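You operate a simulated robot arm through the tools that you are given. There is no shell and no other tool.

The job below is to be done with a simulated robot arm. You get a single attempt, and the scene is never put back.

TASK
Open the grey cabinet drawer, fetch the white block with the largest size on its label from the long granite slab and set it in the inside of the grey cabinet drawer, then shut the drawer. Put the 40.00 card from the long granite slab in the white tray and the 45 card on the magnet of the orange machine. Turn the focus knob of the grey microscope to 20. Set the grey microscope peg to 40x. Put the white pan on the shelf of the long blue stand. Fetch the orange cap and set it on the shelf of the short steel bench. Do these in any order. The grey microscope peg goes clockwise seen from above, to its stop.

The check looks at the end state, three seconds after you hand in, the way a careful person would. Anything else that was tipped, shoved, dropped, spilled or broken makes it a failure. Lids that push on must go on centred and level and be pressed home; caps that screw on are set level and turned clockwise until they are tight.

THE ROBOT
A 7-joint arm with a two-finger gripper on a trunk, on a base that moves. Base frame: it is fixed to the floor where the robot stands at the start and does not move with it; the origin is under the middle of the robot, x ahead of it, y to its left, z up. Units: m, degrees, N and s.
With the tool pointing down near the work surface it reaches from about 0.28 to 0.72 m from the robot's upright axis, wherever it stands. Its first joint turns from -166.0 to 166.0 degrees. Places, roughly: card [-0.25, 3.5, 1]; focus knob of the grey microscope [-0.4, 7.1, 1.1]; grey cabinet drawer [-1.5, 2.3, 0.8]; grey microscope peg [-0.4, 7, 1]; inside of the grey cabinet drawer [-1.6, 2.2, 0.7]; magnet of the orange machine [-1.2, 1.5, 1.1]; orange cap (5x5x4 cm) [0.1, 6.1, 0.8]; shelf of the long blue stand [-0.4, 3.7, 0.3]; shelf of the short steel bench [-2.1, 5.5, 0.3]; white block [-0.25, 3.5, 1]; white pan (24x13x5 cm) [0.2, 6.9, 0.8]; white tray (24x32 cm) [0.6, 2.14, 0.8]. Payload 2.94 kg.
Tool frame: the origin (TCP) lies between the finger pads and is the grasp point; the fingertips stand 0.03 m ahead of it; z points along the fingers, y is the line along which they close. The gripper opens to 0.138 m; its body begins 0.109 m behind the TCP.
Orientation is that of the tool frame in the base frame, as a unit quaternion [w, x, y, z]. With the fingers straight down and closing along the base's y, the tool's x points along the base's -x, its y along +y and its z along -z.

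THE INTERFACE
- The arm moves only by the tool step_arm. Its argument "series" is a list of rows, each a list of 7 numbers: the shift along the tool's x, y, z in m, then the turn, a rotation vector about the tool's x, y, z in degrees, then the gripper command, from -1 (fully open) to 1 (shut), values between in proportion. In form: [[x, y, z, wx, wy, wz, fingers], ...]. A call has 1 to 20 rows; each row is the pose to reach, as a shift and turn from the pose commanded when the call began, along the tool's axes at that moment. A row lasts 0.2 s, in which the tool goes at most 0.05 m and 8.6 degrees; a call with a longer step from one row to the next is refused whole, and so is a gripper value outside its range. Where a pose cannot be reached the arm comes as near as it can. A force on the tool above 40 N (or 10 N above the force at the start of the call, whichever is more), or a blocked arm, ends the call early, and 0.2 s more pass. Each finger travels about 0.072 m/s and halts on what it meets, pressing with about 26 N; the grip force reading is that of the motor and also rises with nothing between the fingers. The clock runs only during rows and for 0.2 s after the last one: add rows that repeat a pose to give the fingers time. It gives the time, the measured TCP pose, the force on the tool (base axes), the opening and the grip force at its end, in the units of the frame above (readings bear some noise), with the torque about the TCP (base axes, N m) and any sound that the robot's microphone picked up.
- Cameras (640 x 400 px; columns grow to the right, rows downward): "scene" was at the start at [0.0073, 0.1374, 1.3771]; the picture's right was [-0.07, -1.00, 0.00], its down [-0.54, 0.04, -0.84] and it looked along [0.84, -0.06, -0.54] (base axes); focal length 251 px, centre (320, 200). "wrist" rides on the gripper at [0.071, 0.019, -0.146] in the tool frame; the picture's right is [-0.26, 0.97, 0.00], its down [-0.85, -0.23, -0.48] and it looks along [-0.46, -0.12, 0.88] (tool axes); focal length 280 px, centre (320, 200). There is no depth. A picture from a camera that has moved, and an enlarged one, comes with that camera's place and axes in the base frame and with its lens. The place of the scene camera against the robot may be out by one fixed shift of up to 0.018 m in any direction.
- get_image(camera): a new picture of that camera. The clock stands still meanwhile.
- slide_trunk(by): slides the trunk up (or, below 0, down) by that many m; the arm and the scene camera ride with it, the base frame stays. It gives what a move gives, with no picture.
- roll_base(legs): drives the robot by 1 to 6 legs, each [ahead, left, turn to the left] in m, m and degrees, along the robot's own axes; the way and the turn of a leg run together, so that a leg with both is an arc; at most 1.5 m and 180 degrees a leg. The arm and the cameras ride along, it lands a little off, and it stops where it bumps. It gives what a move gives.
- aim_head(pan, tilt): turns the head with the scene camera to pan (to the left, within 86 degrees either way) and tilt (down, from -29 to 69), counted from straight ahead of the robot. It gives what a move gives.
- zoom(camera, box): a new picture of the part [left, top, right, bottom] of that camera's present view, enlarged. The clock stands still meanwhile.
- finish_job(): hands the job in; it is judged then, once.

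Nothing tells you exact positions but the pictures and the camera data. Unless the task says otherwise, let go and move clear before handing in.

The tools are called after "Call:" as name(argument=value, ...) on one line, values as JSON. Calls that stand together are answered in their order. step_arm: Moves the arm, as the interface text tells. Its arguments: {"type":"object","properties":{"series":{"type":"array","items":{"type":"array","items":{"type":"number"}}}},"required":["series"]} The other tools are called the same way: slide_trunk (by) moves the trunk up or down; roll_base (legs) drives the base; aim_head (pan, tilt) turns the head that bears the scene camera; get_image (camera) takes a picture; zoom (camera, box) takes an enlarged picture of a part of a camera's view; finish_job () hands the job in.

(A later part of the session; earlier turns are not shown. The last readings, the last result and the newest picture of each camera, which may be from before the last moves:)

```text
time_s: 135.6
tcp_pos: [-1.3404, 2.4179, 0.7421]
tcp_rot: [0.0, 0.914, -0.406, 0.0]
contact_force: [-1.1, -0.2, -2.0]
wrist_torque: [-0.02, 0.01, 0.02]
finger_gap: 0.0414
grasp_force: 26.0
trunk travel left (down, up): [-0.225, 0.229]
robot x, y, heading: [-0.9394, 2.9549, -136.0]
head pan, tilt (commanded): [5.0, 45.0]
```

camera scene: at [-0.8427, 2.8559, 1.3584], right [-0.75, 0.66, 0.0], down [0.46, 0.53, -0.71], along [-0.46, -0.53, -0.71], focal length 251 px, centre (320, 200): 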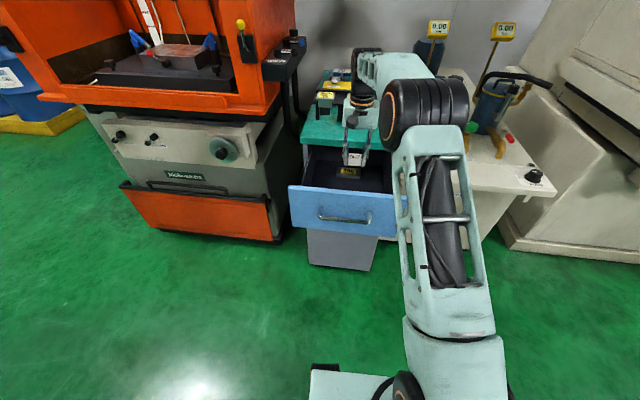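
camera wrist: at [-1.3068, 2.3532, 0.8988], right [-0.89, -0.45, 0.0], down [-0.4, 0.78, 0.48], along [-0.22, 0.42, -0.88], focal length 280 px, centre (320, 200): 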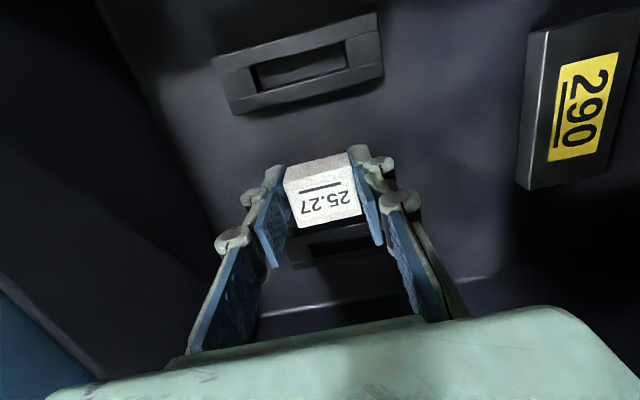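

Call:
step_arm(series=[[0, 0, 0.003, 0, 0, 0, 1], [0, 0, 0.006, 0, 0, 0, 1], [0, 0, 0.009, 0, 0, 0, 1], [0, 0, 0.009, 0, 0, 0, 1]])

Call:
get_image(camera="wrist")

```text
time_s: 136.6
tcp_pos: [-1.3388, 2.418, 0.7364]
tcp_rot: [0.004, 0.914, -0.406, 0.0]
contact_force: [0.2, 2.0, 19.4]
wrist_torque: [0.45, -0.4, -0.06]
finger_gap: 0.0412
grasp_force: 26.0
trunk travel left (down, up): [-0.225, 0.229]
robot x, y, heading: [-0.936, 2.9505, -136.2]
head pan, tilt (commanded): [5.0, 45.0]
```

```text
taken
camera wrist: at [-1.3053, 2.3541, 0.8816], right [-0.89, -0.45, 0.01], down [-0.4, 0.79, 0.47], along [-0.22, 0.42, -0.88], focal length 280 px, centre (320, 200)
```

wrist: 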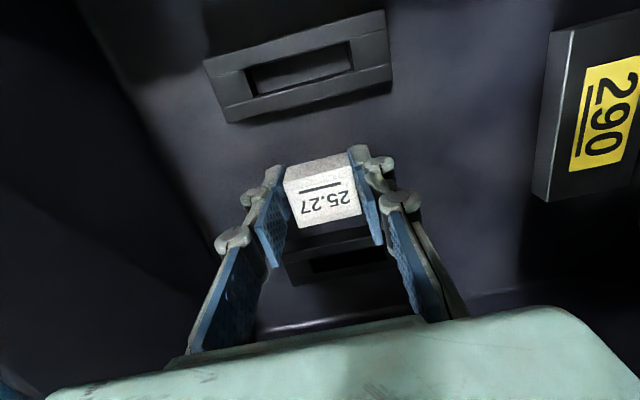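

The block is resting on the drawer floor. I'll ease off slightly, open the fingers and rise straight up.

Call:
step_arm(series=[[0, 0, -0.003, 0, 0, 0, 1], [0, 0, -0.003, 0, 0, 0, 0.2], [0, 0, -0.003, 0, 0, 0, 0.1], [0, 0, -0.003, 0, 0, 0, 0.1], [0, 0, -0.015, 0, 0, 0, 0.1], [0, 0, -0.035, 0, 0, 0, 0.1], [0, 0, -0.06, 0, 0, 0, 0.1], [0, 0, -0.1, 0, 0, 0, 0.1], [0, 0, -0.14, 0, 0, 0, 0.1], [0, 0, -0.18, 0, 0, 0, 0.1], [0, 0, -0.22, 0, 0, 0, 0.1], [0, 0, -0.25, 0, 0, 0, 0.1], [0, 0, -0.25, 0, 0, 0, 0.1]])

Call:
get_image(camera="wrist")

```text
time_s: 139.4
tcp_pos: [-1.3388, 2.4202, 0.9835]
tcp_rot: [0.0, 0.914, -0.406, -0.001]
contact_force: [-1.2, -0.4, 0.7]
wrist_torque: [-0.01, -0.02, 0.0]
finger_gap: 0.062
grasp_force: 0.1
trunk travel left (down, up): [-0.225, 0.229]
robot x, y, heading: [-0.9354, 2.9489, -136.1]
head pan, tilt (commanded): [5.0, 45.0]
```

```text
taken
camera wrist: at [-1.3065, 2.3543, 1.1281], right [-0.89, -0.45, 0.0], down [-0.4, 0.78, 0.48], along [-0.22, 0.42, -0.88], focal length 280 px, centre (320, 200)
```

wrist: 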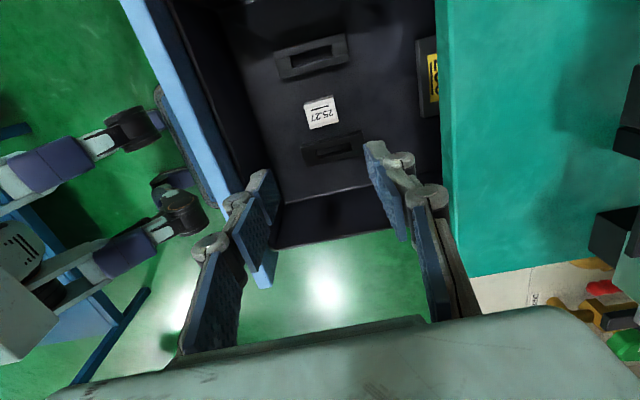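

The 25.27 block stands neatly in the drawer. Next I'll move the closed fingers in front of the handle and push the drawer shut.

Call:
step_arm(series=[[0, -0.043, -0.01, 0, 0, 0, 0.6], [0, -0.086, -0.01, 0, 0, 0, 1], [0, -0.129, -0.01, 0, 0, 0, 1], [0, -0.172, -0.01, 0, 0, 0, 1], [0, -0.215, -0.01, 0, 0, 0, 1], [0, -0.256, -0.01, 0, 0, 0, 1], [0, -0.256, 0.03, 0, 0, 0, 1], [0, -0.256, 0.07, 0, 0, 0, 1], [0, -0.256, 0.11, 0, 0, 0, 1], [0, -0.256, 0.15, 0, 0, 0, 1], [0, -0.256, 0.183, 0, 0, 0, 1], [0, -0.256, 0.183, 0, 0, 0, 1]])

Call:
get_image(camera="wrist")

Call:
get_image(camera="scene")

```text
time_s: 142.0
tcp_pos: [-1.1508, 2.5907, 0.799]
tcp_rot: [0.0, 0.914, -0.406, 0.0]
contact_force: [-0.2, -0.6, 1.0]
wrist_torque: [0.01, -0.01, 0.02]
finger_gap: 0.0001
grasp_force: 26.0
trunk travel left (down, up): [-0.225, 0.229]
robot x, y, heading: [-0.9395, 2.9503, -135.8]
head pan, tilt (commanded): [5.0, 45.0]
```

```text
taken
camera wrist: at [-1.1177, 2.5248, 0.9443], right [-0.89, -0.45, 0.0], down [-0.4, 0.78, 0.48], along [-0.22, 0.42, -0.88], focal length 280 px, centre (320, 200)
```

wrist: 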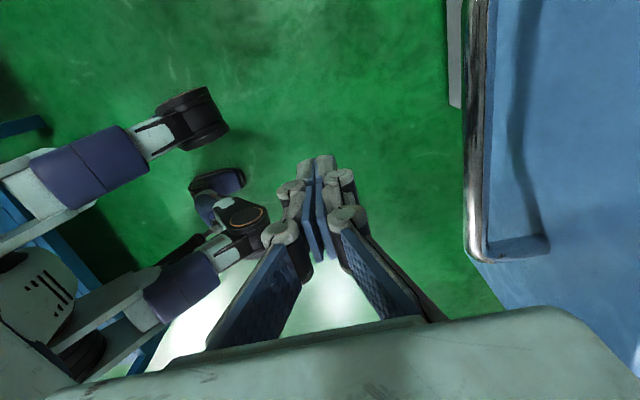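

```text
taken
camera scene: at [-0.8426, 2.856, 1.3584], right [-0.75, 0.66, 0.0], down [0.46, 0.53, -0.71], along [-0.46, -0.53, -0.71], focal length 251 px, centre (320, 200)
```

scene: 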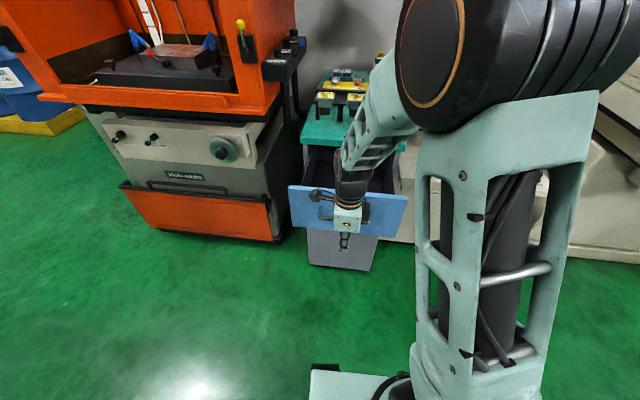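

The closed fingers are in front of the handle at the right height. I'll push toward the cabinet.

Call:
step_arm(series=[[0, 0.02, 0, 0, 0, 0, 1], [0, 0.04, 0, 0, 0, 0, 1], [0, 0.06, 0, 0, 0, 0, 1], [0, 0.08, 0, 0, 0, 0, 1], [0, 0.1, 0, 0, 0, 0, 1], [0, 0.12, 0, 0, 0, 0, 1], [0, 0.14, 0, 0, 0, 0, 1], [0, 0.16, 0, 0, 0, 0, 1], [0, 0.18, 0, 0, 0, 0, 1], [0, 0.2, 0, 0, 0, 0, 1], [0, 0.22, 0, 0, 0, 0, 1], [0, 0.24, 0, 0, 0, 0, 1]])

Call:
get_image(camera="scene")

Call:
get_image(camera="wrist")

```text
time_s: 144.6
tcp_pos: [-1.3278, 2.4299, 0.7989]
tcp_rot: [0.0, 0.914, -0.406, 0.0]
contact_force: [1.0, -0.3, 0.7]
wrist_torque: [-0.01, 0.01, 0.0]
finger_gap: 0.0
grasp_force: 26.1
trunk travel left (down, up): [-0.225, 0.229]
robot x, y, heading: [-0.943, 2.9509, -136.1]
head pan, tilt (commanded): [5.0, 45.0]
```

```text
taken
camera scene: at [-0.8426, 2.856, 1.3584], right [-0.75, 0.66, 0.0], down [0.46, 0.53, -0.71], along [-0.46, -0.53, -0.71], focal length 251 px, centre (320, 200)
```

scene: 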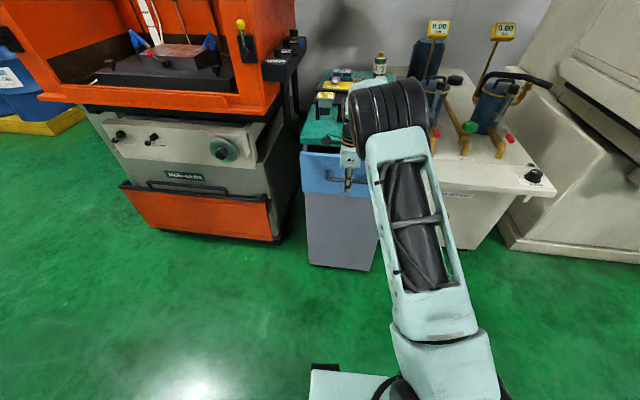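

```text
taken
camera wrist: at [-1.295, 2.3644, 0.9447], right [-0.89, -0.45, 0.0], down [-0.4, 0.78, 0.47], along [-0.22, 0.42, -0.88], focal length 280 px, centre (320, 200)
```

wrist: 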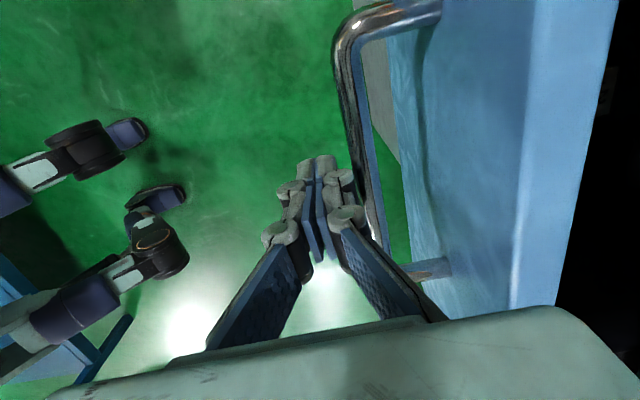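

The drawer is sliding in; a small gap remains. I'll keep pushing until it stops.

Call:
step_arm(series=[[0, 0.01, 0, 0, 0, 0, 1], [0, 0.02, 0, 0, 0, 0, 1], [0, 0.03, 0, 0, 0, 0, 1], [0, 0.04, 0, 0, 0, 0, 1], [0, 0.05, 0, 0, 0, 0, 1], [0, 0.06, 0, 0, 0, 0, 1], [0, 0.07, 0, 0, 0, 0, 1]])

Call:
get_image(camera="wrist")

Call:
zoom(camera="scene", box=[270, 60, 470, 260])

```text
time_s: 146.2
tcp_pos: [-1.3755, 2.3872, 0.7993]
tcp_rot: [-0.003, 0.914, -0.405, 0.002]
contact_force: [20.0, 23.9, 4.6]
wrist_torque: [-0.08, 0.1, -0.1]
finger_gap: 0.0
grasp_force: 26.2
trunk travel left (down, up): [-0.225, 0.229]
robot x, y, heading: [-0.9373, 2.9483, -135.9]
head pan, tilt (commanded): [5.0, 45.0]
```

```text
taken
camera wrist: at [-1.3435, 2.3206, 0.9454], right [-0.89, -0.45, -0.01], down [-0.4, 0.78, 0.48], along [-0.21, 0.43, -0.88], focal length 280 px, centre (320, 200)
```

wrist: 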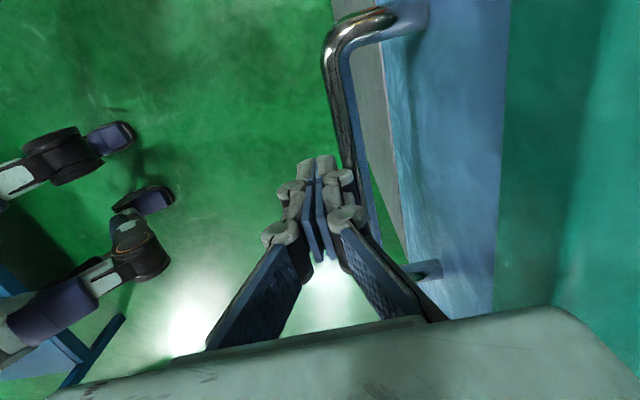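

```text
2.00 times, centred on (370, 160) of scene
camera zoom: at [-0.84, 2.8591, 1.3586], right [-0.75, 0.66, 0.0], down [0.46, 0.53, -0.71], along [-0.47, -0.54, -0.7], focal length 502 px, centre (220, 280)
```

zoom: 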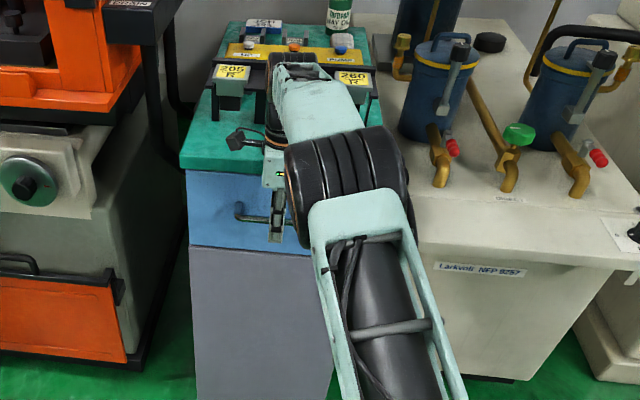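

The drawer is shut: the force rose to 31 N and the front is flush under the teal top. I'll back away and check the front.

Call:
step_arm(series=[[0, -0.03, 0, 0, 0, 0, 1], [0, -0.07, 0, 0, 0, 0, 1], [0, -0.11, 0, 0, 0, 0, 1], [0, -0.15, -0.02, 0, 0, 0, 1], [0, -0.19, -0.06, 0, 0, 0, 1], [0, -0.22, -0.1, 0, 0, 0, 1], [0, -0.22, -0.14, 0, 0, 0, 1], [0, -0.22, -0.18, 0, 0, 0, 1], [0, -0.22, -0.22, 0, 0, 0, 1], [0, -0.22, -0.26, 0, 0, 0, 1], [0, -0.22, -0.26, 0, 0, 0, 0]])

Call:
get_image(camera="scene")

Call:
get_image(camera="wrist")

```text
refused: row 5 steps farther than a row can; nothing moved
```

```text
taken
camera scene: at [-0.84, 2.8591, 1.3586], right [-0.75, 0.66, 0.0], down [0.46, 0.53, -0.71], along [-0.47, -0.54, -0.7], focal length 251 px, centre (320, 200)
```

scene: 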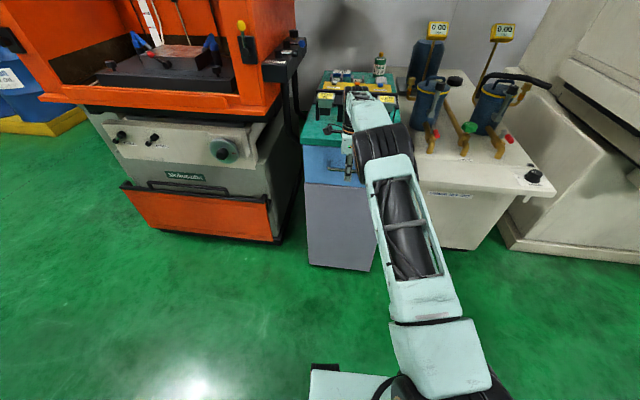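

```text
taken
camera wrist: at [-1.3435, 2.3206, 0.9454], right [-0.89, -0.45, -0.01], down [-0.4, 0.78, 0.48], along [-0.21, 0.43, -0.88], focal length 280 px, centre (320, 200)
```

wrist: 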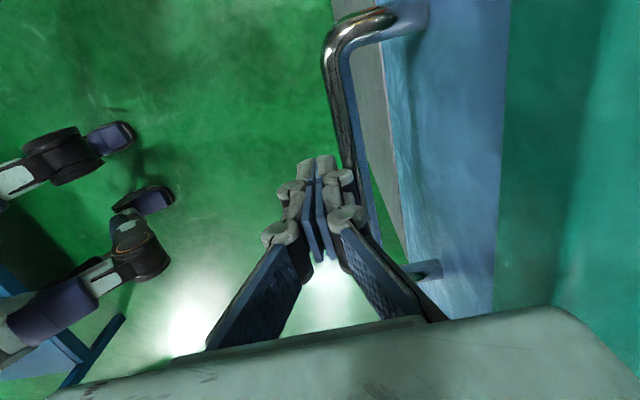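

One row was too long, so nothing moved. I'll resend the retreat with shorter rows.

Call:
step_arm(series=[[0, -0.03, 0, 0, 0, 0, 1], [0, -0.07, 0, 0, 0, 0, 1], [0, -0.11, 0, 0, 0, 0, 1], [0, -0.15, -0.01, 0, 0, 0, 1], [0, -0.18, -0.04, 0, 0, 0, 1], [0, -0.21, -0.07, 0, 0, 0, 1], [0, -0.22, -0.11, 0, 0, 0, 1], [0, -0.22, -0.15, 0, 0, 0, 1], [0, -0.22, -0.19, 0, 0, 0, 1], [0, -0.22, -0.23, 0, 0, 0, 1], [0, -0.22, -0.26, 0, 0, 0, 0]])

Call:
get_image(camera="scene")

Call:
get_image(camera="wrist")

```text
time_s: 148.6
tcp_pos: [-1.2156, 2.5301, 1.0598]
tcp_rot: [0.0, 0.914, -0.405, 0.0]
contact_force: [-0.7, 0.2, 0.2]
wrist_torque: [0.01, 0.0, 0.0]
finger_gap: 0.0542
grasp_force: 0.1
trunk travel left (down, up): [-0.225, 0.229]
robot x, y, heading: [-0.9376, 2.9519, -136.2]
head pan, tilt (commanded): [5.0, 45.0]
```

```text
taken
camera scene: at [-0.8425, 2.8562, 1.3584], right [-0.75, 0.66, 0.0], down [0.46, 0.53, -0.71], along [-0.46, -0.53, -0.71], focal length 251 px, centre (320, 200)
```

scene: 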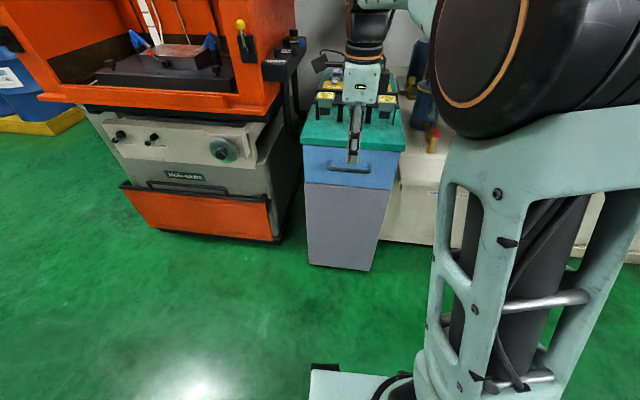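

```text
taken
camera wrist: at [-1.1828, 2.4658, 1.2046], right [-0.89, -0.45, 0.0], down [-0.4, 0.78, 0.48], along [-0.22, 0.42, -0.88], focal length 280 px, centre (320, 200)
```

wrist: 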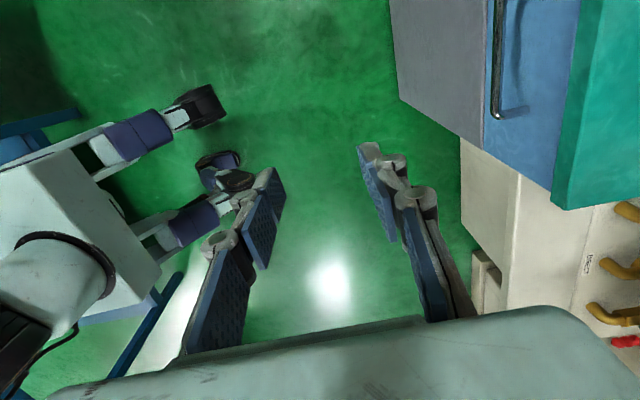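

The drawer is fully shut with the block inside. Now for the cards: I'll raise the trunk, turn back to the slab and roll in close.

Call:
slide_trunk(by=0.12)

Call:
step_arm(series=[[0, 0, 0, 0, 0, -7.5, -0.3], [0, 0, 0, 0, 0, -15, -0.6], [0, 0, 0, 0, 0, -22.5, -1], [0, 0, 0, 0, 0, -30, -1], [0, 0, 0, 0, 0, -37.5, -1], [0, 0, 0, 0, 0, -45, -1], [0, 0, 0, 0, 0, -52.5, -1], [0, 0, 0, 0, 0, -60, -1], [0, 0, 0, 0, 0, -67.5, -1], [0, 0, 0, 0, 0, -75, -1], [0, 0, 0, 0, 0, -82.5, -1], [0, 0, 0, 0, 0, -90, -1], [0, 0, 0, 0, 0, -90, -1]])

Call:
roll_base(legs=[[0, 0, -90], [0, 0, -91.8], [0.2, 0, 0]])

Call:
get_image(camera="wrist")

```text
time_s: 150.1
tcp_pos: [-1.215, 2.531, 1.1785]
tcp_rot: [0.0, 0.914, -0.406, 0.0]
contact_force: [0.5, -1.0, 0.4]
wrist_torque: [0.03, 0.0, 0.01]
finger_gap: 0.069
grasp_force: 0.0
trunk travel left (down, up): [-0.345, 0.109]
robot x, y, heading: [-0.9388, 2.9493, -136.0]
head pan, tilt (commanded): [5.0, 45.0]
```

```text
time_s: 152.9
tcp_pos: [-1.2161, 2.5305, 1.1782]
tcp_rot: [0.0, 0.933, 0.36, 0.0]
contact_force: [0.4, 0.3, 0.1]
wrist_torque: [-0.01, -0.01, -0.03]
finger_gap: 0.1381
grasp_force: 0.1
trunk travel left (down, up): [-0.345, 0.109]
robot x, y, heading: [-0.9385, 2.9494, -136.1]
head pan, tilt (commanded): [5.0, 45.0]
```

```text
time_s: 162.3
tcp_pos: [-0.4896, 3.4894, 1.1788]
tcp_rot: [0.0, -0.337, 0.942, 0.0]
contact_force: [0.4, 0.1, -1.0]
wrist_torque: [-0.01, 0.02, 0.0]
finger_gap: 0.138
grasp_force: 0.0
trunk travel left (down, up): [-0.345, 0.109]
robot x, y, heading: [-0.7865, 3.0834, 41.3]
head pan, tilt (commanded): [5.0, 45.0]
```

```text
taken
camera wrist: at [-0.5575, 3.46, 1.3238], right [-0.41, 0.91, 0.0], down [0.8, 0.36, 0.48], along [0.43, 0.2, -0.88], focal length 280 px, centre (320, 200)
```

wrist: 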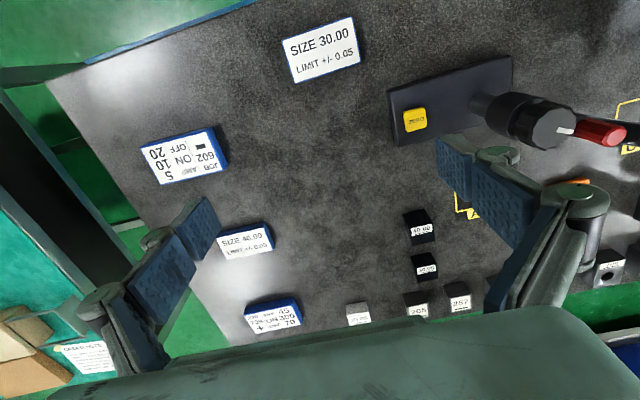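

I'm close to the slab. The "SIZE 40.00" card is at about (-0.255, 3.463) and the 45 card at about (-0.107, 3.567). I'll move above the 40.00 card first.

Call:
step_arm(series=[[-0.0275, -0.0282, 0.01, 0, 0, 0, -1], [-0.055, -0.0564, 0.02, 0, 0, 0, -1], [-0.0825, -0.0847, 0.035, 0, 0, 0.5, -1], [-0.11, -0.1129, 0.055, 0, 0, 1, -1], [-0.1376, -0.1411, 0.08, 0, 0, 1.5, -1], [-0.1651, -0.1693, 0.105, 0, 0, 1.5, -1], [-0.1651, -0.1693, 0.105, 0, 0, 1.5, -1]])

Call:
get_image(camera="wrist")

```text
time_s: 163.9
tcp_pos: [-0.2538, 3.4648, 1.074]
tcp_rot: [0.001, -0.324, 0.946, 0.0]
contact_force: [0.5, -0.4, -0.2]
wrist_torque: [0.0, 0.02, 0.01]
finger_gap: 0.1385
grasp_force: 0.1
trunk travel left (down, up): [-0.345, 0.109]
robot x, y, heading: [-0.7902, 3.0812, 41.2]
head pan, tilt (commanded): [5.0, 45.0]
```

```text
taken
camera wrist: at [-0.3232, 3.4368, 1.2188], right [-0.39, 0.92, 0.0], down [0.81, 0.34, 0.48], along [0.44, 0.19, -0.88], focal length 280 px, centre (320, 200)
```

wrist: 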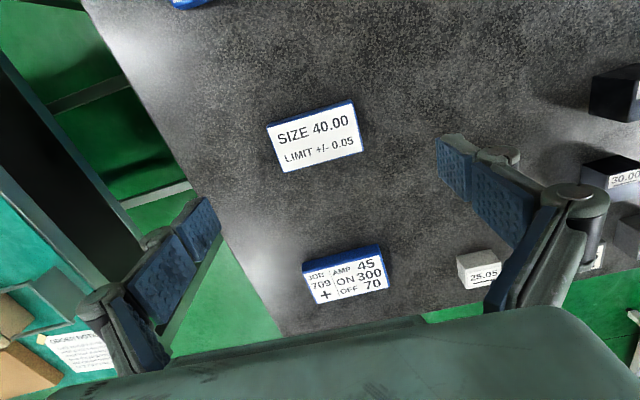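

The gripper is centred and aligned over the 40.00 card. I'll descend to it and close gently.

Call:
step_arm(series=[[-0.0008, -0.0039, 0.035, 0, 0, 0, -1], [-0.0008, -0.0039, 0.07, 0, 0, 0, -1], [-0.0008, -0.0039, 0.09, 0, 0, 0, -1], [-0.0008, -0.0039, 0.1, 0, 0, 0, -1], [-0.0008, -0.0039, 0.104, 0, 0, 0, -1], [-0.0008, -0.0039, 0.104, 0, 0, 0, -0.5], [-0.0008, -0.0039, 0.104, 0, 0, 0, 0], [-0.0008, -0.0039, 0.104, 0, 0, 0, 0.3], [-0.0008, -0.0039, 0.104, 0, 0, 0, 0.3], [-0.0008, -0.0039, 0.104, 0, 0, 0, 0.3], [-0.0008, -0.0039, 0.104, 0, 0, 0, 0.3]])

Call:
get_image(camera="wrist")

```text
time_s: 166.3
tcp_pos: [-0.252, 3.4615, 0.9685]
tcp_rot: [0.002, -0.325, 0.946, 0.001]
contact_force: [0.7, 0.5, 0.5]
wrist_torque: [0.09, 0.04, 0.03]
finger_gap: 0.0838
grasp_force: 26.3
trunk travel left (down, up): [-0.345, 0.109]
robot x, y, heading: [-0.7866, 3.0852, 41.0]
head pan, tilt (commanded): [5.0, 45.0]
```

```text
taken
camera wrist: at [-0.3207, 3.4325, 1.1139], right [-0.39, 0.92, 0.0], down [0.81, 0.34, 0.48], along [0.44, 0.18, -0.88], focal length 280 px, centre (320, 200)
```

wrist: 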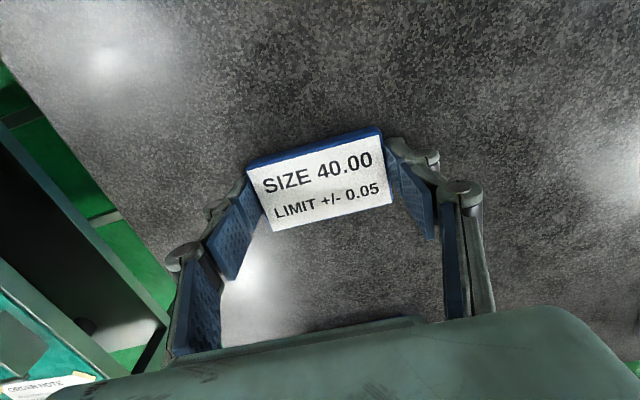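

The card is gripped at both ends. I'll lift slowly.

Call:
step_arm(series=[[0, 0, 0, 0, 0, 0, 1], [0, 0, -0.003, 0, 0, 0, 1], [0, 0, -0.007, 0, 0, 0, 1], [0, 0, -0.012, 0, 0, 0, 1], [0, 0, -0.018, 0, 0, 0, 1], [0, 0, -0.026, 0, 0, 0, 1], [0, 0, -0.036, 0, 0, 0, 1], [0, 0, -0.048, 0, 0, 0, 1], [0, 0, -0.062, 0, 0, 0, 1], [0, 0, -0.076, 0, 0, 0, 1], [0, 0, -0.09, 0, 0, 0, 1], [0, 0, -0.104, 0, 0, 0, 1], [0, 0, -0.118, 0, 0, 0, 1], [0, 0, -0.132, 0, 0, 0, 1], [0, 0, -0.14, 0, 0, 0, 1], [0, 0, -0.14, 0, 0, 0, 1]])

Call:
get_image(camera="wrist")

```text
time_s: 169.7
tcp_pos: [-0.2514, 3.4618, 1.1102]
tcp_rot: [0.0, -0.325, 0.946, 0.0]
contact_force: [0.2, -1.7, -1.6]
wrist_torque: [-0.01, 0.0, -0.02]
finger_gap: 0.0843
grasp_force: 25.8
trunk travel left (down, up): [-0.345, 0.109]
robot x, y, heading: [-0.7887, 3.0849, 41.1]
head pan, tilt (commanded): [5.0, 45.0]
```

```text
taken
camera wrist: at [-0.3201, 3.4337, 1.2557], right [-0.39, 0.92, 0.0], down [0.81, 0.34, 0.48], along [0.44, 0.18, -0.88], focal length 280 px, centre (320, 200)
```

wrist: 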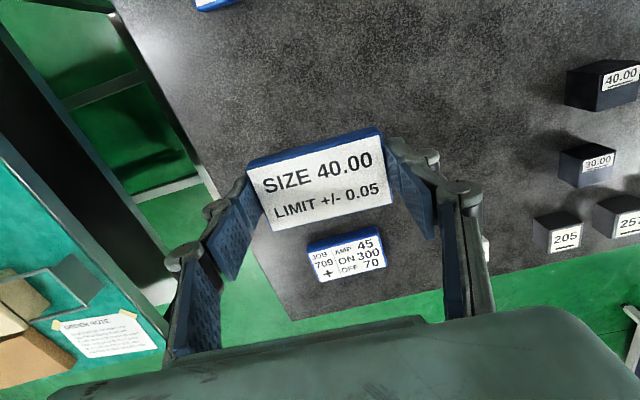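

The card is held well. I'll retract it, back out and travel sideways to the bench with the white tray.

Call:
step_arm(series=[[0.02, 0, 0, 0, 0, 0, 1], [0.045, 0, 0, 0, 0, 0, 1], [0.07, 0, 0, 0, 0, 0, 1], [0.1, 0, -0.01, 0, 0, 0, 1], [0.13, 0, -0.02, 0, 0, 0, 1], [0.16, 0, -0.03, 0, 0, 0, 1], [0.19, 0, -0.03, 0, 0, 0, 1], [0.22, 0, -0.03, 0, 0, 0, 1], [0.25, 0, -0.03, 0, 0, 0, 1], [0.25, 0, -0.03, 0, 0, 0, 1]])

Call:
roll_base(legs=[[-0.27, 0, 0], [0, -1.0, 0], [0, -0.55, 0]])

Call:
aim_head(pan=0, tilt=40)

Call:
get_image(camera="scene")

Call:
get_image(camera="wrist")

```text
time_s: 171.9
tcp_pos: [-0.4495, 3.3074, 1.1376]
tcp_rot: [0.0, -0.326, 0.946, 0.0]
contact_force: [-0.5, -0.1, -0.2]
wrist_torque: [0.01, -0.01, 0.01]
finger_gap: 0.0844
grasp_force: 25.7
trunk travel left (down, up): [-0.345, 0.109]
robot x, y, heading: [-0.7866, 3.0847, 40.6]
head pan, tilt (commanded): [5.0, 45.0]
```

```text
time_s: 187.1
tcp_pos: [0.3467, 1.988, 1.1375]
tcp_rot: [0.0, -0.322, 0.947, 0.0]
contact_force: [1.0, 0.6, -1.5]
wrist_torque: [0.01, -0.03, 0.0]
finger_gap: 0.0844
grasp_force: 25.8
trunk travel left (down, up): [-0.345, 0.109]
robot x, y, heading: [0.0066, 1.7637, 40.8]
head pan, tilt (commanded): [5.0, 45.0]
```

```text
time_s: 187.7
tcp_pos: [0.3472, 1.9878, 1.1386]
tcp_rot: [0.0, -0.321, 0.947, 0.0]
contact_force: [0.7, 0.9, -0.5]
wrist_torque: [-0.03, 0.02, -0.02]
finger_gap: 0.0841
grasp_force: 26.4
trunk travel left (down, up): [-0.345, 0.109]
robot x, y, heading: [0.0059, 1.766, 41.0]
head pan, tilt (commanded): [0.0, 40.0]
```

```text
taken
camera scene: at [-0.0785, 1.8794, 1.4856], right [0.65, -0.76, 0.0], down [-0.49, -0.42, -0.77], along [0.58, 0.5, -0.64], focal length 251 px, centre (320, 200)
```

scene: 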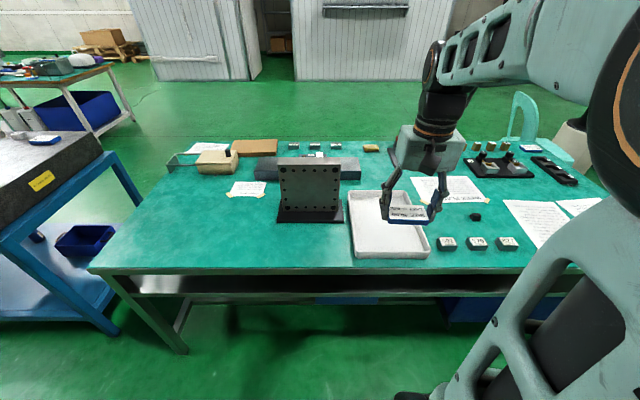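

```text
taken
camera wrist: at [0.2784, 1.9599, 1.2838], right [-0.38, 0.93, 0.0], down [0.81, 0.33, 0.48], along [0.44, 0.18, -0.88], focal length 280 px, centre (320, 200)
```

wrist: 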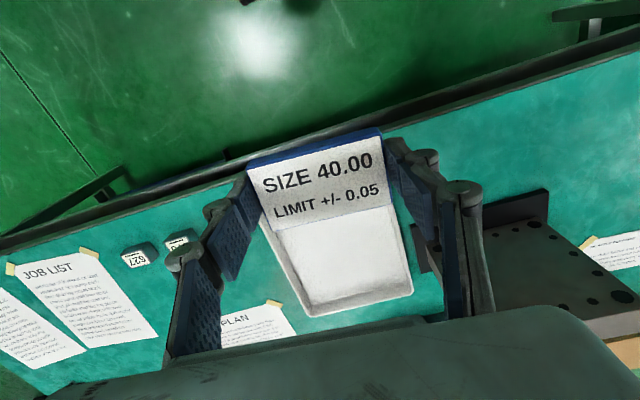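

The tray is ahead of me, its centre at about (0.62, 2.155). I'll roll forward a little, lower the trunk, and move the card over the tray.

Call:
roll_base(legs=[[0.12, 0, 0]])

Call:
slide_trunk(by=-0.12)

Call:
get_image(camera="wrist")

```text
time_s: 189.0
tcp_pos: [0.4356, 2.0668, 1.1383]
tcp_rot: [0.001, -0.323, 0.946, 0.001]
contact_force: [0.7, 0.0, -0.9]
wrist_torque: [0.0, 0.02, 0.02]
finger_gap: 0.0844
grasp_force: 25.8
trunk travel left (down, up): [-0.345, 0.109]
robot x, y, heading: [0.0962, 1.8433, 40.9]
head pan, tilt (commanded): [0.0, 40.0]
```

```text
time_s: 190.5
tcp_pos: [0.436, 2.0663, 1.0192]
tcp_rot: [0.0, -0.323, 0.946, 0.0]
contact_force: [-0.7, 0.4, -1.8]
wrist_torque: [0.01, -0.01, 0.03]
finger_gap: 0.084
grasp_force: 25.8
trunk travel left (down, up): [-0.225, 0.229]
robot x, y, heading: [0.0975, 1.8413, 40.8]
head pan, tilt (commanded): [0.0, 40.0]
```

```text
taken
camera wrist: at [0.3676, 2.0382, 1.1638], right [-0.38, 0.92, 0.0], down [0.81, 0.34, 0.48], along [0.44, 0.18, -0.88], focal length 280 px, centre (320, 200)
```

wrist: 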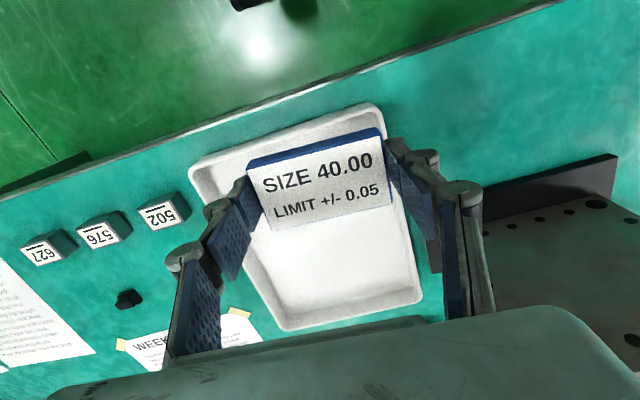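

The tray's centre is at (0.60, 2.14). I'll move the card over it and lower toward the tray floor.

Call:
step_arm(series=[[-0.032, -0.0087, 0, 0, 0, 0, 1], [-0.064, -0.0174, 0, 0, 0, 0, 1], [-0.0965, -0.0261, 0.02, 0, 0, 0, 1], [-0.1287, -0.0348, 0.045, 0, 0, 0, 1], [-0.1609, -0.0435, 0.07, 0, 0, 0, 1], [-0.1609, -0.0435, 0.1, 0, 0, 0, 1], [-0.1609, -0.0435, 0.13, 0, 0, 0, 1], [-0.1609, -0.0435, 0.15, 0, 0, 0, 1], [-0.1609, -0.0435, 0.15, 0, 0, 0, 1]])

Call:
get_image(camera="wrist")

```text
time_s: 192.5
tcp_pos: [0.5912, 2.1297, 0.8679]
tcp_rot: [0.0, -0.323, 0.946, 0.0]
contact_force: [-0.8, 0.0, -0.8]
wrist_torque: [0.04, 0.0, 0.0]
finger_gap: 0.084
grasp_force: 25.6
trunk travel left (down, up): [-0.225, 0.229]
robot x, y, heading: [0.0997, 1.8452, 41.0]
head pan, tilt (commanded): [0.0, 40.0]
```

```text
taken
camera wrist: at [0.523, 2.1019, 1.0132], right [-0.38, 0.92, 0.0], down [0.81, 0.34, 0.48], along [0.44, 0.18, -0.88], focal length 280 px, centre (320, 200)
```

wrist: 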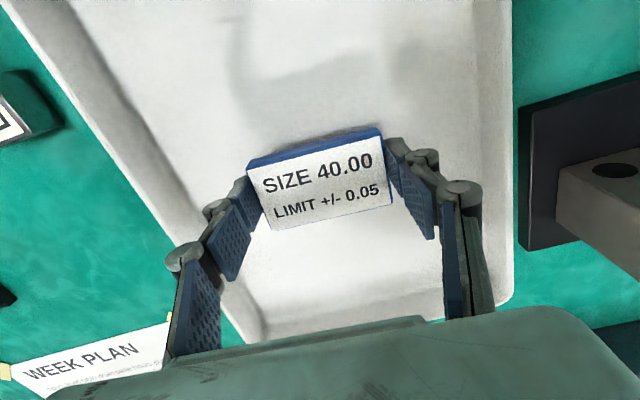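

The card is centred over the tray. I'll lower it slowly until it touches.

Call:
step_arm(series=[[0, 0, 0.01, 0, 0, 0, 1], [0, 0, 0.02, 0, 0, 0, 1], [0, 0, 0.028, 0, 0, 0, 1], [0, 0, 0.034, 0, 0, 0, 1], [0, 0, 0.038, 0, 0, 0, 1], [0, 0, 0.042, 0, 0, 0, 1], [0, 0, 0.042, 0, 0, 0, 1]])

```text
time_s: 194.2
tcp_pos: [0.5912, 2.1305, 0.8318]
tcp_rot: [0.006, -0.323, 0.946, 0.002]
contact_force: [-7.0, -4.3, 18.7]
wrist_torque: [-0.05, 0.52, 0.13]
finger_gap: 0.0843
grasp_force: 25.8
trunk travel left (down, up): [-0.225, 0.229]
robot x, y, heading: [0.0964, 1.8445, 41.0]
head pan, tilt (commanded): [0.0, 40.0]
stopped in row 7: the force on the tool passed its limit at 41 N (the readings are from after the stop); the commanded pose is now the measured one
```

The card is on the tray floor. I'll ease up a little, open, and rise away.

Call:
step_arm(series=[[0, 0, -0.003, 0, 0, 0, 1], [0, 0, -0.003, 0, 0, 0, -0.4], [0, 0, -0.003, 0, 0, 0, -0.6], [0, 0, -0.003, 0, 0, 0, -0.6], [0, 0, -0.015, 0, 0, 0, -0.6], [0, 0, -0.04, 0, 0, 0, -0.6], [0, 0, -0.08, 0, 0, 0, -0.6], [0, 0, -0.12, 0, 0, 0, -0.6], [0, 0, -0.16, 0, 0, 0, -0.6], [0, 0, -0.2, 0, 0, 0, -0.6], [0.03, 0, -0.23, 0, 0, 0, -0.6], [0.07, 0, -0.25, 0, 0, 0, -0.6], [0.11, 0, -0.25, 0, 0, 0, -0.6], [0.15, 0, -0.25, 0, 0, 0, -0.6]])

Call:
get_image(camera="wrist")

Call:
get_image(camera="scene")

```text
time_s: 197.2
tcp_pos: [0.472, 2.0368, 1.0766]
tcp_rot: [0.004, -0.323, 0.946, 0.001]
contact_force: [-0.1, -0.5, -0.5]
wrist_torque: [-0.02, 0.04, -0.03]
finger_gap: 0.1106
grasp_force: 0.0
trunk travel left (down, up): [-0.225, 0.229]
robot x, y, heading: [0.097, 1.8449, 40.8]
head pan, tilt (commanded): [0.0, 40.0]
```

```text
taken
camera wrist: at [0.4019, 2.0075, 1.2219], right [-0.38, 0.92, 0.0], down [0.81, 0.33, 0.48], along [0.45, 0.19, -0.88], focal length 280 px, centre (320, 200)
```

wrist: 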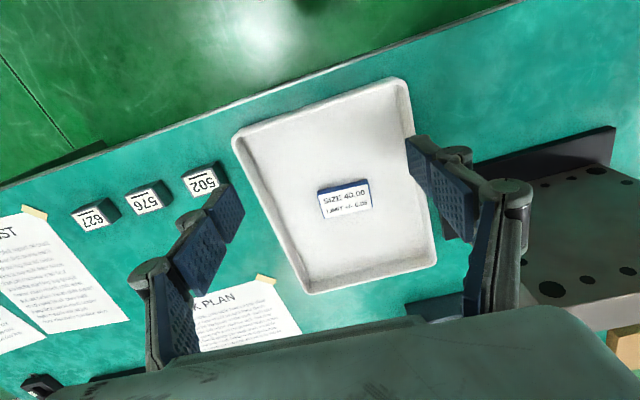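

```text
taken
camera scene: at [0.0107, 1.9567, 1.3657], right [0.66, -0.76, 0.0], down [-0.49, -0.42, -0.77], along [0.58, 0.5, -0.64], focal length 251 px, centre (320, 200)
```

scene: 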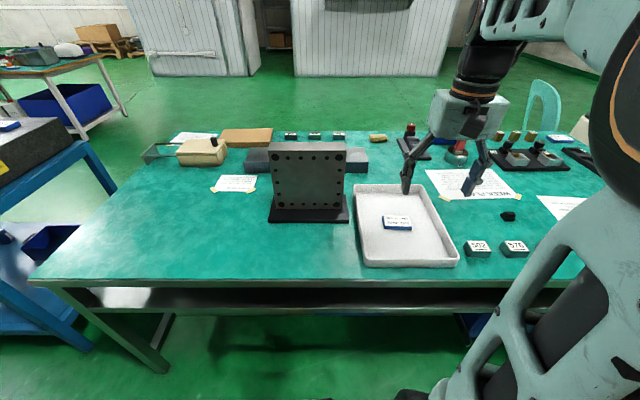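

The 40.00 card lies in the tray. I'll go back to the slab for the 45 card.

Call:
roll_base(legs=[[-0.12, 0, 1.2], [0, 1.0, 0], [0, 0.52, 0], [0.3, 0, 0]])

Call:
get_image(camera="wrist")

Call:
get_image(camera="scene")

```text
time_s: 213.5
tcp_pos: [-0.3976, 3.2949, 1.0767]
tcp_rot: [0.005, -0.316, 0.949, 0.002]
contact_force: [-0.4, 0.0, 0.5]
wrist_torque: [0.02, 0.03, 0.0]
finger_gap: 0.1104
grasp_force: 0.0
trunk travel left (down, up): [-0.225, 0.229]
robot x, y, heading: [-0.7742, 3.1068, 39.8]
head pan, tilt (commanded): [0.0, 40.0]
```

```text
taken
camera wrist: at [-0.467, 3.2673, 1.2217], right [-0.37, 0.93, 0.0], down [0.81, 0.32, 0.48], along [0.45, 0.18, -0.88], focal length 280 px, centre (320, 200)
```

wrist: 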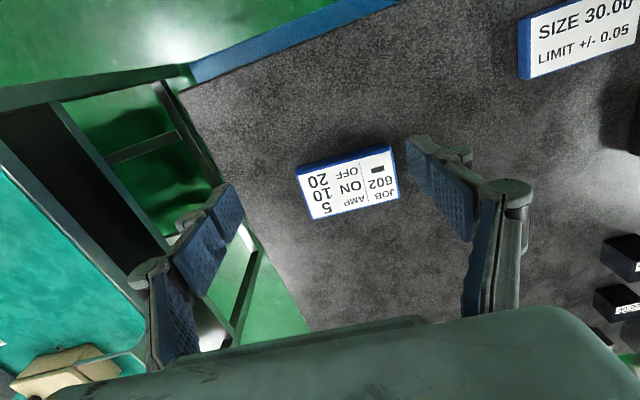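

```text
taken
camera scene: at [-0.8595, 3.2223, 1.3657], right [0.64, -0.77, 0.0], down [-0.49, -0.41, -0.77], along [0.59, 0.49, -0.64], focal length 251 px, centre (320, 200)
```

scene: 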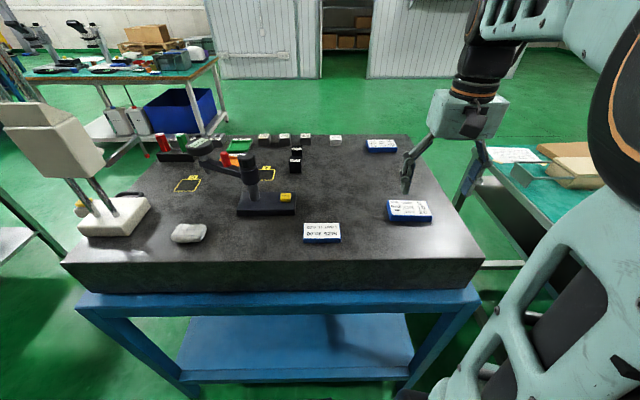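

I'm in front of the slab with the 45 card about 0.81 m ahead, a bit far for a straight-down grasp. I'll use the wrist camera to see how much room my base has in front before rolling closer.

Call:
step_arm(series=[[0.02, 0.035, 0, 0, 0, 0, -0.6], [0.04, 0.075, 0, 0, 0, 0, -0.6], [0.06, 0.11, 0, 0, 0, 0, -0.6], [0.08, 0.15, 0, 0, 0, 0, -0.6], [0.08, 0.15, 0, 0, 0, 0, -0.6]])

Call:
get_image(camera="wrist")

```text
time_s: 214.9
tcp_pos: [-0.5449, 3.3724, 1.0397]
tcp_rot: [-0.049, -0.313, 0.948, -0.022]
contact_force: [0.6, 1.1, -0.1]
wrist_torque: [-0.01, 0.0, -0.01]
finger_gap: 0.1106
grasp_force: 0.1
trunk travel left (down, up): [-0.225, 0.229]
robot x, y, heading: [-0.7771, 3.1064, 39.7]
head pan, tilt (commanded): [0.0, 40.0]
stopped in row 5: the arm was blocked; the commanded pose is now the measured one
```

```text
taken
camera wrist: at [-0.6024, 3.3571, 1.1907], right [-0.37, 0.93, -0.04], down [0.85, 0.35, 0.38], along [0.37, 0.11, -0.92], focal length 280 px, centre (320, 200)
```

wrist: 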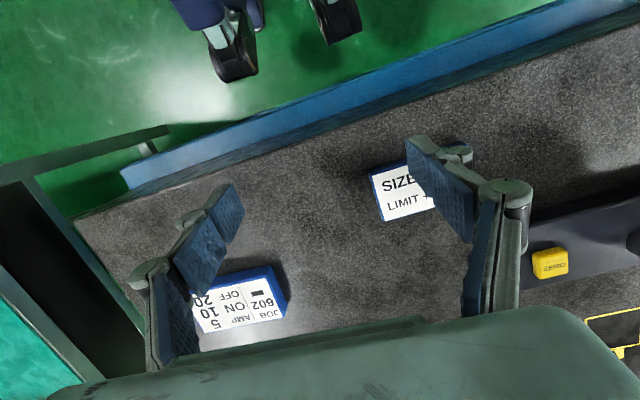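

I can see my two front wheels, about 0.18 m ahead of my axis, with the stand's leg about 0.32 m ahead. There's room to roll 6 cm closer.

Call:
roll_base(legs=[[0.06, 0, 0]])

```text
time_s: 215.8
tcp_pos: [-0.5298, 3.3835, 1.0332]
tcp_rot: [-0.056, -0.311, 0.949, -0.023]
contact_force: [0.4, -0.5, -0.1]
wrist_torque: [-0.01, 0.02, -0.01]
finger_gap: 0.1106
grasp_force: 0.0
trunk travel left (down, up): [-0.225, 0.229]
robot x, y, heading: [-0.7578, 3.1154, 40.1]
head pan, tilt (commanded): [0.0, 40.0]
stopped in leg 1: the robot was blocked; the commanded pose is now the measured one
```

The base was blocked after 2 cm; part of my arm may be touching something. I'll look around before moving further.

Call:
get_image(camera="scene")

Call:
get_image(camera="wrist")

Call:
aim_head(pan=-40, tilt=40)

Call:
get_image(camera="scene")

```text
taken
camera scene: at [-0.8362, 3.2253, 1.3725], right [0.53, -0.85, 0.0], down [-0.49, -0.31, -0.81], along [0.69, 0.43, -0.58], focal length 251 px, centre (320, 200)
```

scene: 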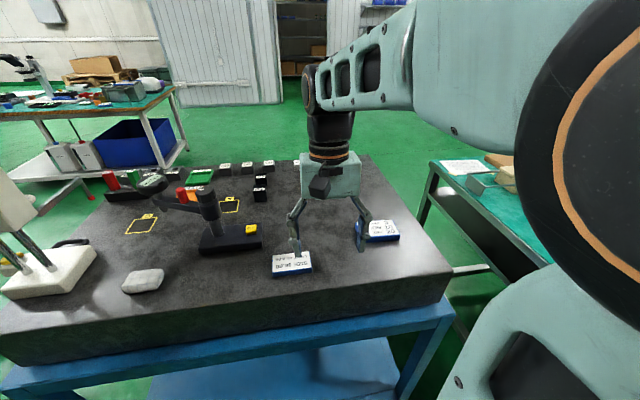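

```text
taken
camera wrist: at [-0.586, 3.3699, 1.1864], right [-0.36, 0.93, -0.04], down [0.86, 0.35, 0.37], along [0.36, 0.1, -0.93], focal length 280 px, centre (320, 200)
```

wrist: 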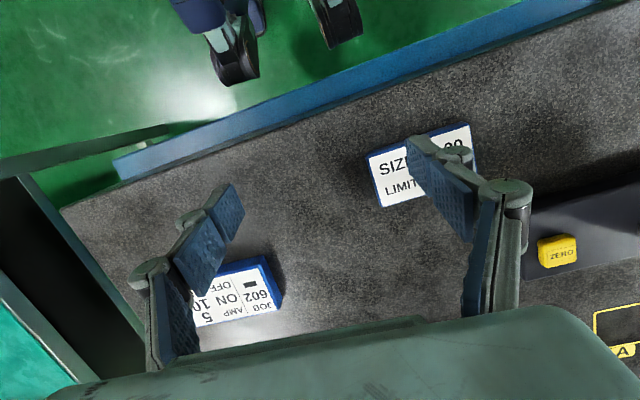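

```text
time_s: 216.9
tcp_pos: [-0.5325, 3.384, 1.0371]
tcp_rot: [-0.052, -0.313, 0.948, -0.023]
contact_force: [-0.8, 0.7, 0.3]
wrist_torque: [-0.01, -0.01, 0.02]
finger_gap: 0.1104
grasp_force: 0.0
trunk travel left (down, up): [-0.225, 0.229]
robot x, y, heading: [-0.7626, 3.1177, 40.2]
head pan, tilt (commanded): [-40.0, 40.0]
```

```text
taken
camera scene: at [-0.8263, 3.1788, 1.3657], right [0.0, -1.0, 0.0], down [-0.64, 0.0, -0.77], along [0.77, 0.0, -0.64], focal length 251 px, centre (320, 200)
```

scene: 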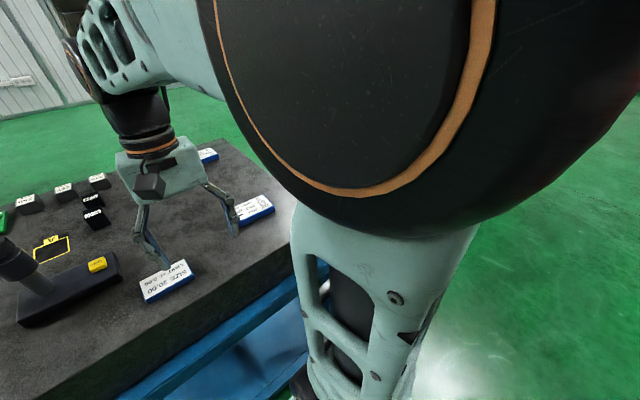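

My elbow joint has been pressing against my own head, which blocked both moves. I'll stretch the arm out over the slab to relieve it, and level the tool.

Call:
step_arm(series=[[-0.02, -0.008, -0.03, 0, -1, -0.5, -0.6], [-0.055, -0.02, -0.06, 0, -2, -1, -0.6], [-0.095, -0.036, -0.0872, -0.1, -3, -1.6, -0.6], [-0.135, -0.053, -0.0872, -0.2, -4, -2.2, -0.6], [-0.175, -0.07, -0.0872, -0.3, -5, -2.8, -0.6], [-0.2175, -0.0862, -0.0872, -0.44, -6.5, -3.4, -0.6], [-0.2175, -0.0862, -0.0872, -0.44, -6.5, -3.4, -0.6]])

Call:
aim_head(pan=15, tilt=40)

Call:
get_image(camera="scene")

Call:
get_image(camera="wrist")

```text
refused: row 3 steps farther than a row can; nothing moved
```

```text
time_s: 218.1
tcp_pos: [-0.5308, 3.3838, 1.0328]
tcp_rot: [-0.057, -0.312, 0.948, -0.025]
contact_force: [0.2, -0.3, 0.4]
wrist_torque: [0.03, -0.01, -0.01]
finger_gap: 0.1103
grasp_force: 0.1
trunk travel left (down, up): [-0.225, 0.229]
robot x, y, heading: [-0.7592, 3.1183, 40.3]
head pan, tilt (commanded): [15.0, 40.0]
```

```text
taken
camera scene: at [-0.8371, 3.2216, 1.3674], right [0.5, -0.87, 0.0], down [-0.54, -0.31, -0.78], along [0.67, 0.39, -0.63], focal length 251 px, centre (320, 200)
```

scene: 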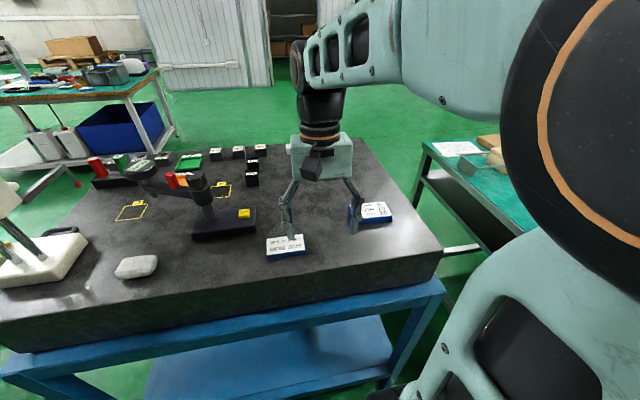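

```text
taken
camera wrist: at [-0.5868, 3.3701, 1.186], right [-0.36, 0.93, -0.04], down [0.86, 0.35, 0.37], along [0.36, 0.1, -0.93], focal length 280 px, centre (320, 200)
```

wrist: 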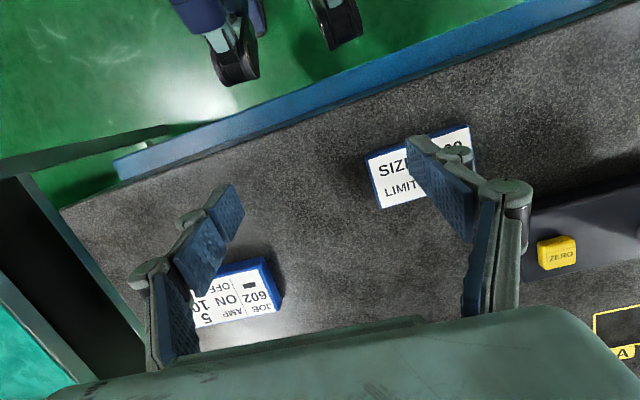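

The move was refused for one over-long row; I'll resend it with shorter steps.

Call:
step_arm(series=[[-0.02, -0.008, -0.025, 0, -1, -0.5, -0.6], [-0.05, -0.02, -0.05, 0, -2, -1, -0.6], [-0.085, -0.034, -0.07, -0.1, -3, -1.6, -0.6], [-0.12, -0.048, -0.0872, -0.2, -4, -2.2, -0.6], [-0.155, -0.062, -0.0872, -0.3, -5, -2.8, -0.6], [-0.19, -0.075, -0.0872, -0.4, -6, -3.1, -0.6], [-0.2175, -0.0862, -0.0872, -0.44, -6.5, -3.4, -0.6], [-0.2175, -0.0862, -0.0872, -0.44, -6.5, -3.4, -0.6]])

Call:
get_image(camera="scene")

Call:
get_image(camera="wrist")

```text
time_s: 219.9
tcp_pos: [-0.2994, 3.4511, 1.0988]
tcp_rot: [0.0, -0.341, 0.94, 0.0]
contact_force: [0.6, 0.1, -0.1]
wrist_torque: [0.01, 0.03, 0.0]
finger_gap: 0.1103
grasp_force: 0.0
trunk travel left (down, up): [-0.225, 0.229]
robot x, y, heading: [-0.7595, 3.1181, 40.3]
head pan, tilt (commanded): [15.0, 40.0]
```

```text
taken
camera scene: at [-0.8625, 3.2484, 1.3657], right [0.82, -0.57, 0.0], down [-0.37, -0.53, -0.77], along [0.44, 0.63, -0.64], focal length 251 px, centre (320, 200)
```

scene: 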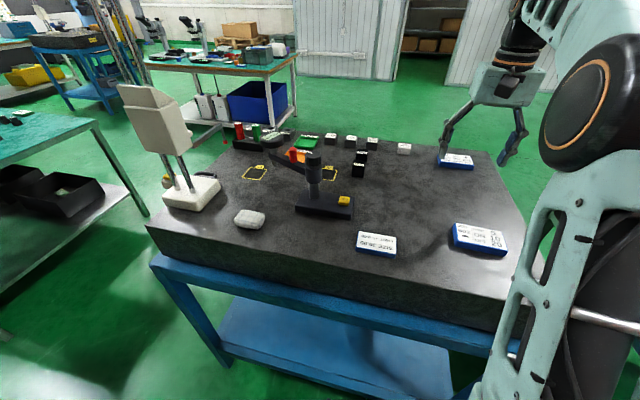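

```text
taken
camera wrist: at [-0.3657, 3.4199, 1.2438], right [-0.42, 0.91, 0.0], down [0.8, 0.37, 0.47], along [0.43, 0.2, -0.88], focal length 280 px, centre (320, 200)
```

wrist: 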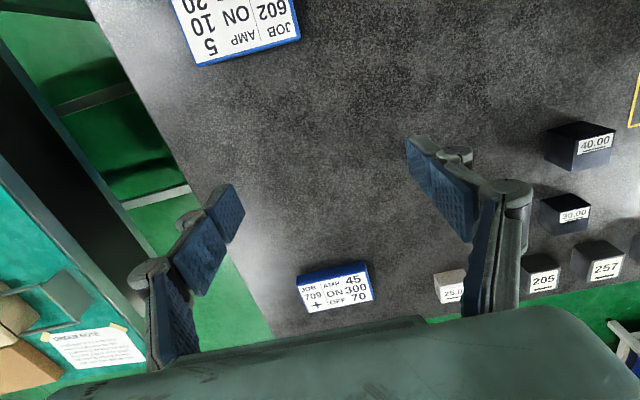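

The arm is free and nothing on the slab was disturbed. Now I'll roll forward the remaining few centimetres.

Call:
roll_base(legs=[[0.045, 0, 0]])

Call:
get_image(camera="wrist")

```text
time_s: 220.7
tcp_pos: [-0.3002, 3.4495, 1.0985]
tcp_rot: [-0.002, -0.342, 0.94, -0.002]
contact_force: [0.1, 0.0, 0.6]
wrist_torque: [-0.03, 0.0, 0.02]
finger_gap: 0.1103
grasp_force: 0.1
trunk travel left (down, up): [-0.225, 0.229]
robot x, y, heading: [-0.7648, 3.1169, 40.1]
head pan, tilt (commanded): [15.0, 40.0]
stopped in leg 1: the robot was blocked; the commanded pose is now the measured one
```

```text
taken
camera wrist: at [-0.3659, 3.42, 1.2436], right [-0.42, 0.91, 0.0], down [0.8, 0.37, 0.47], along [0.43, 0.2, -0.88], focal length 280 px, centre (320, 200)
```

wrist: 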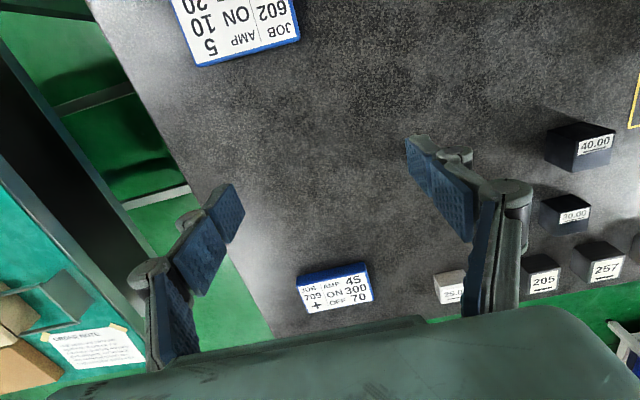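

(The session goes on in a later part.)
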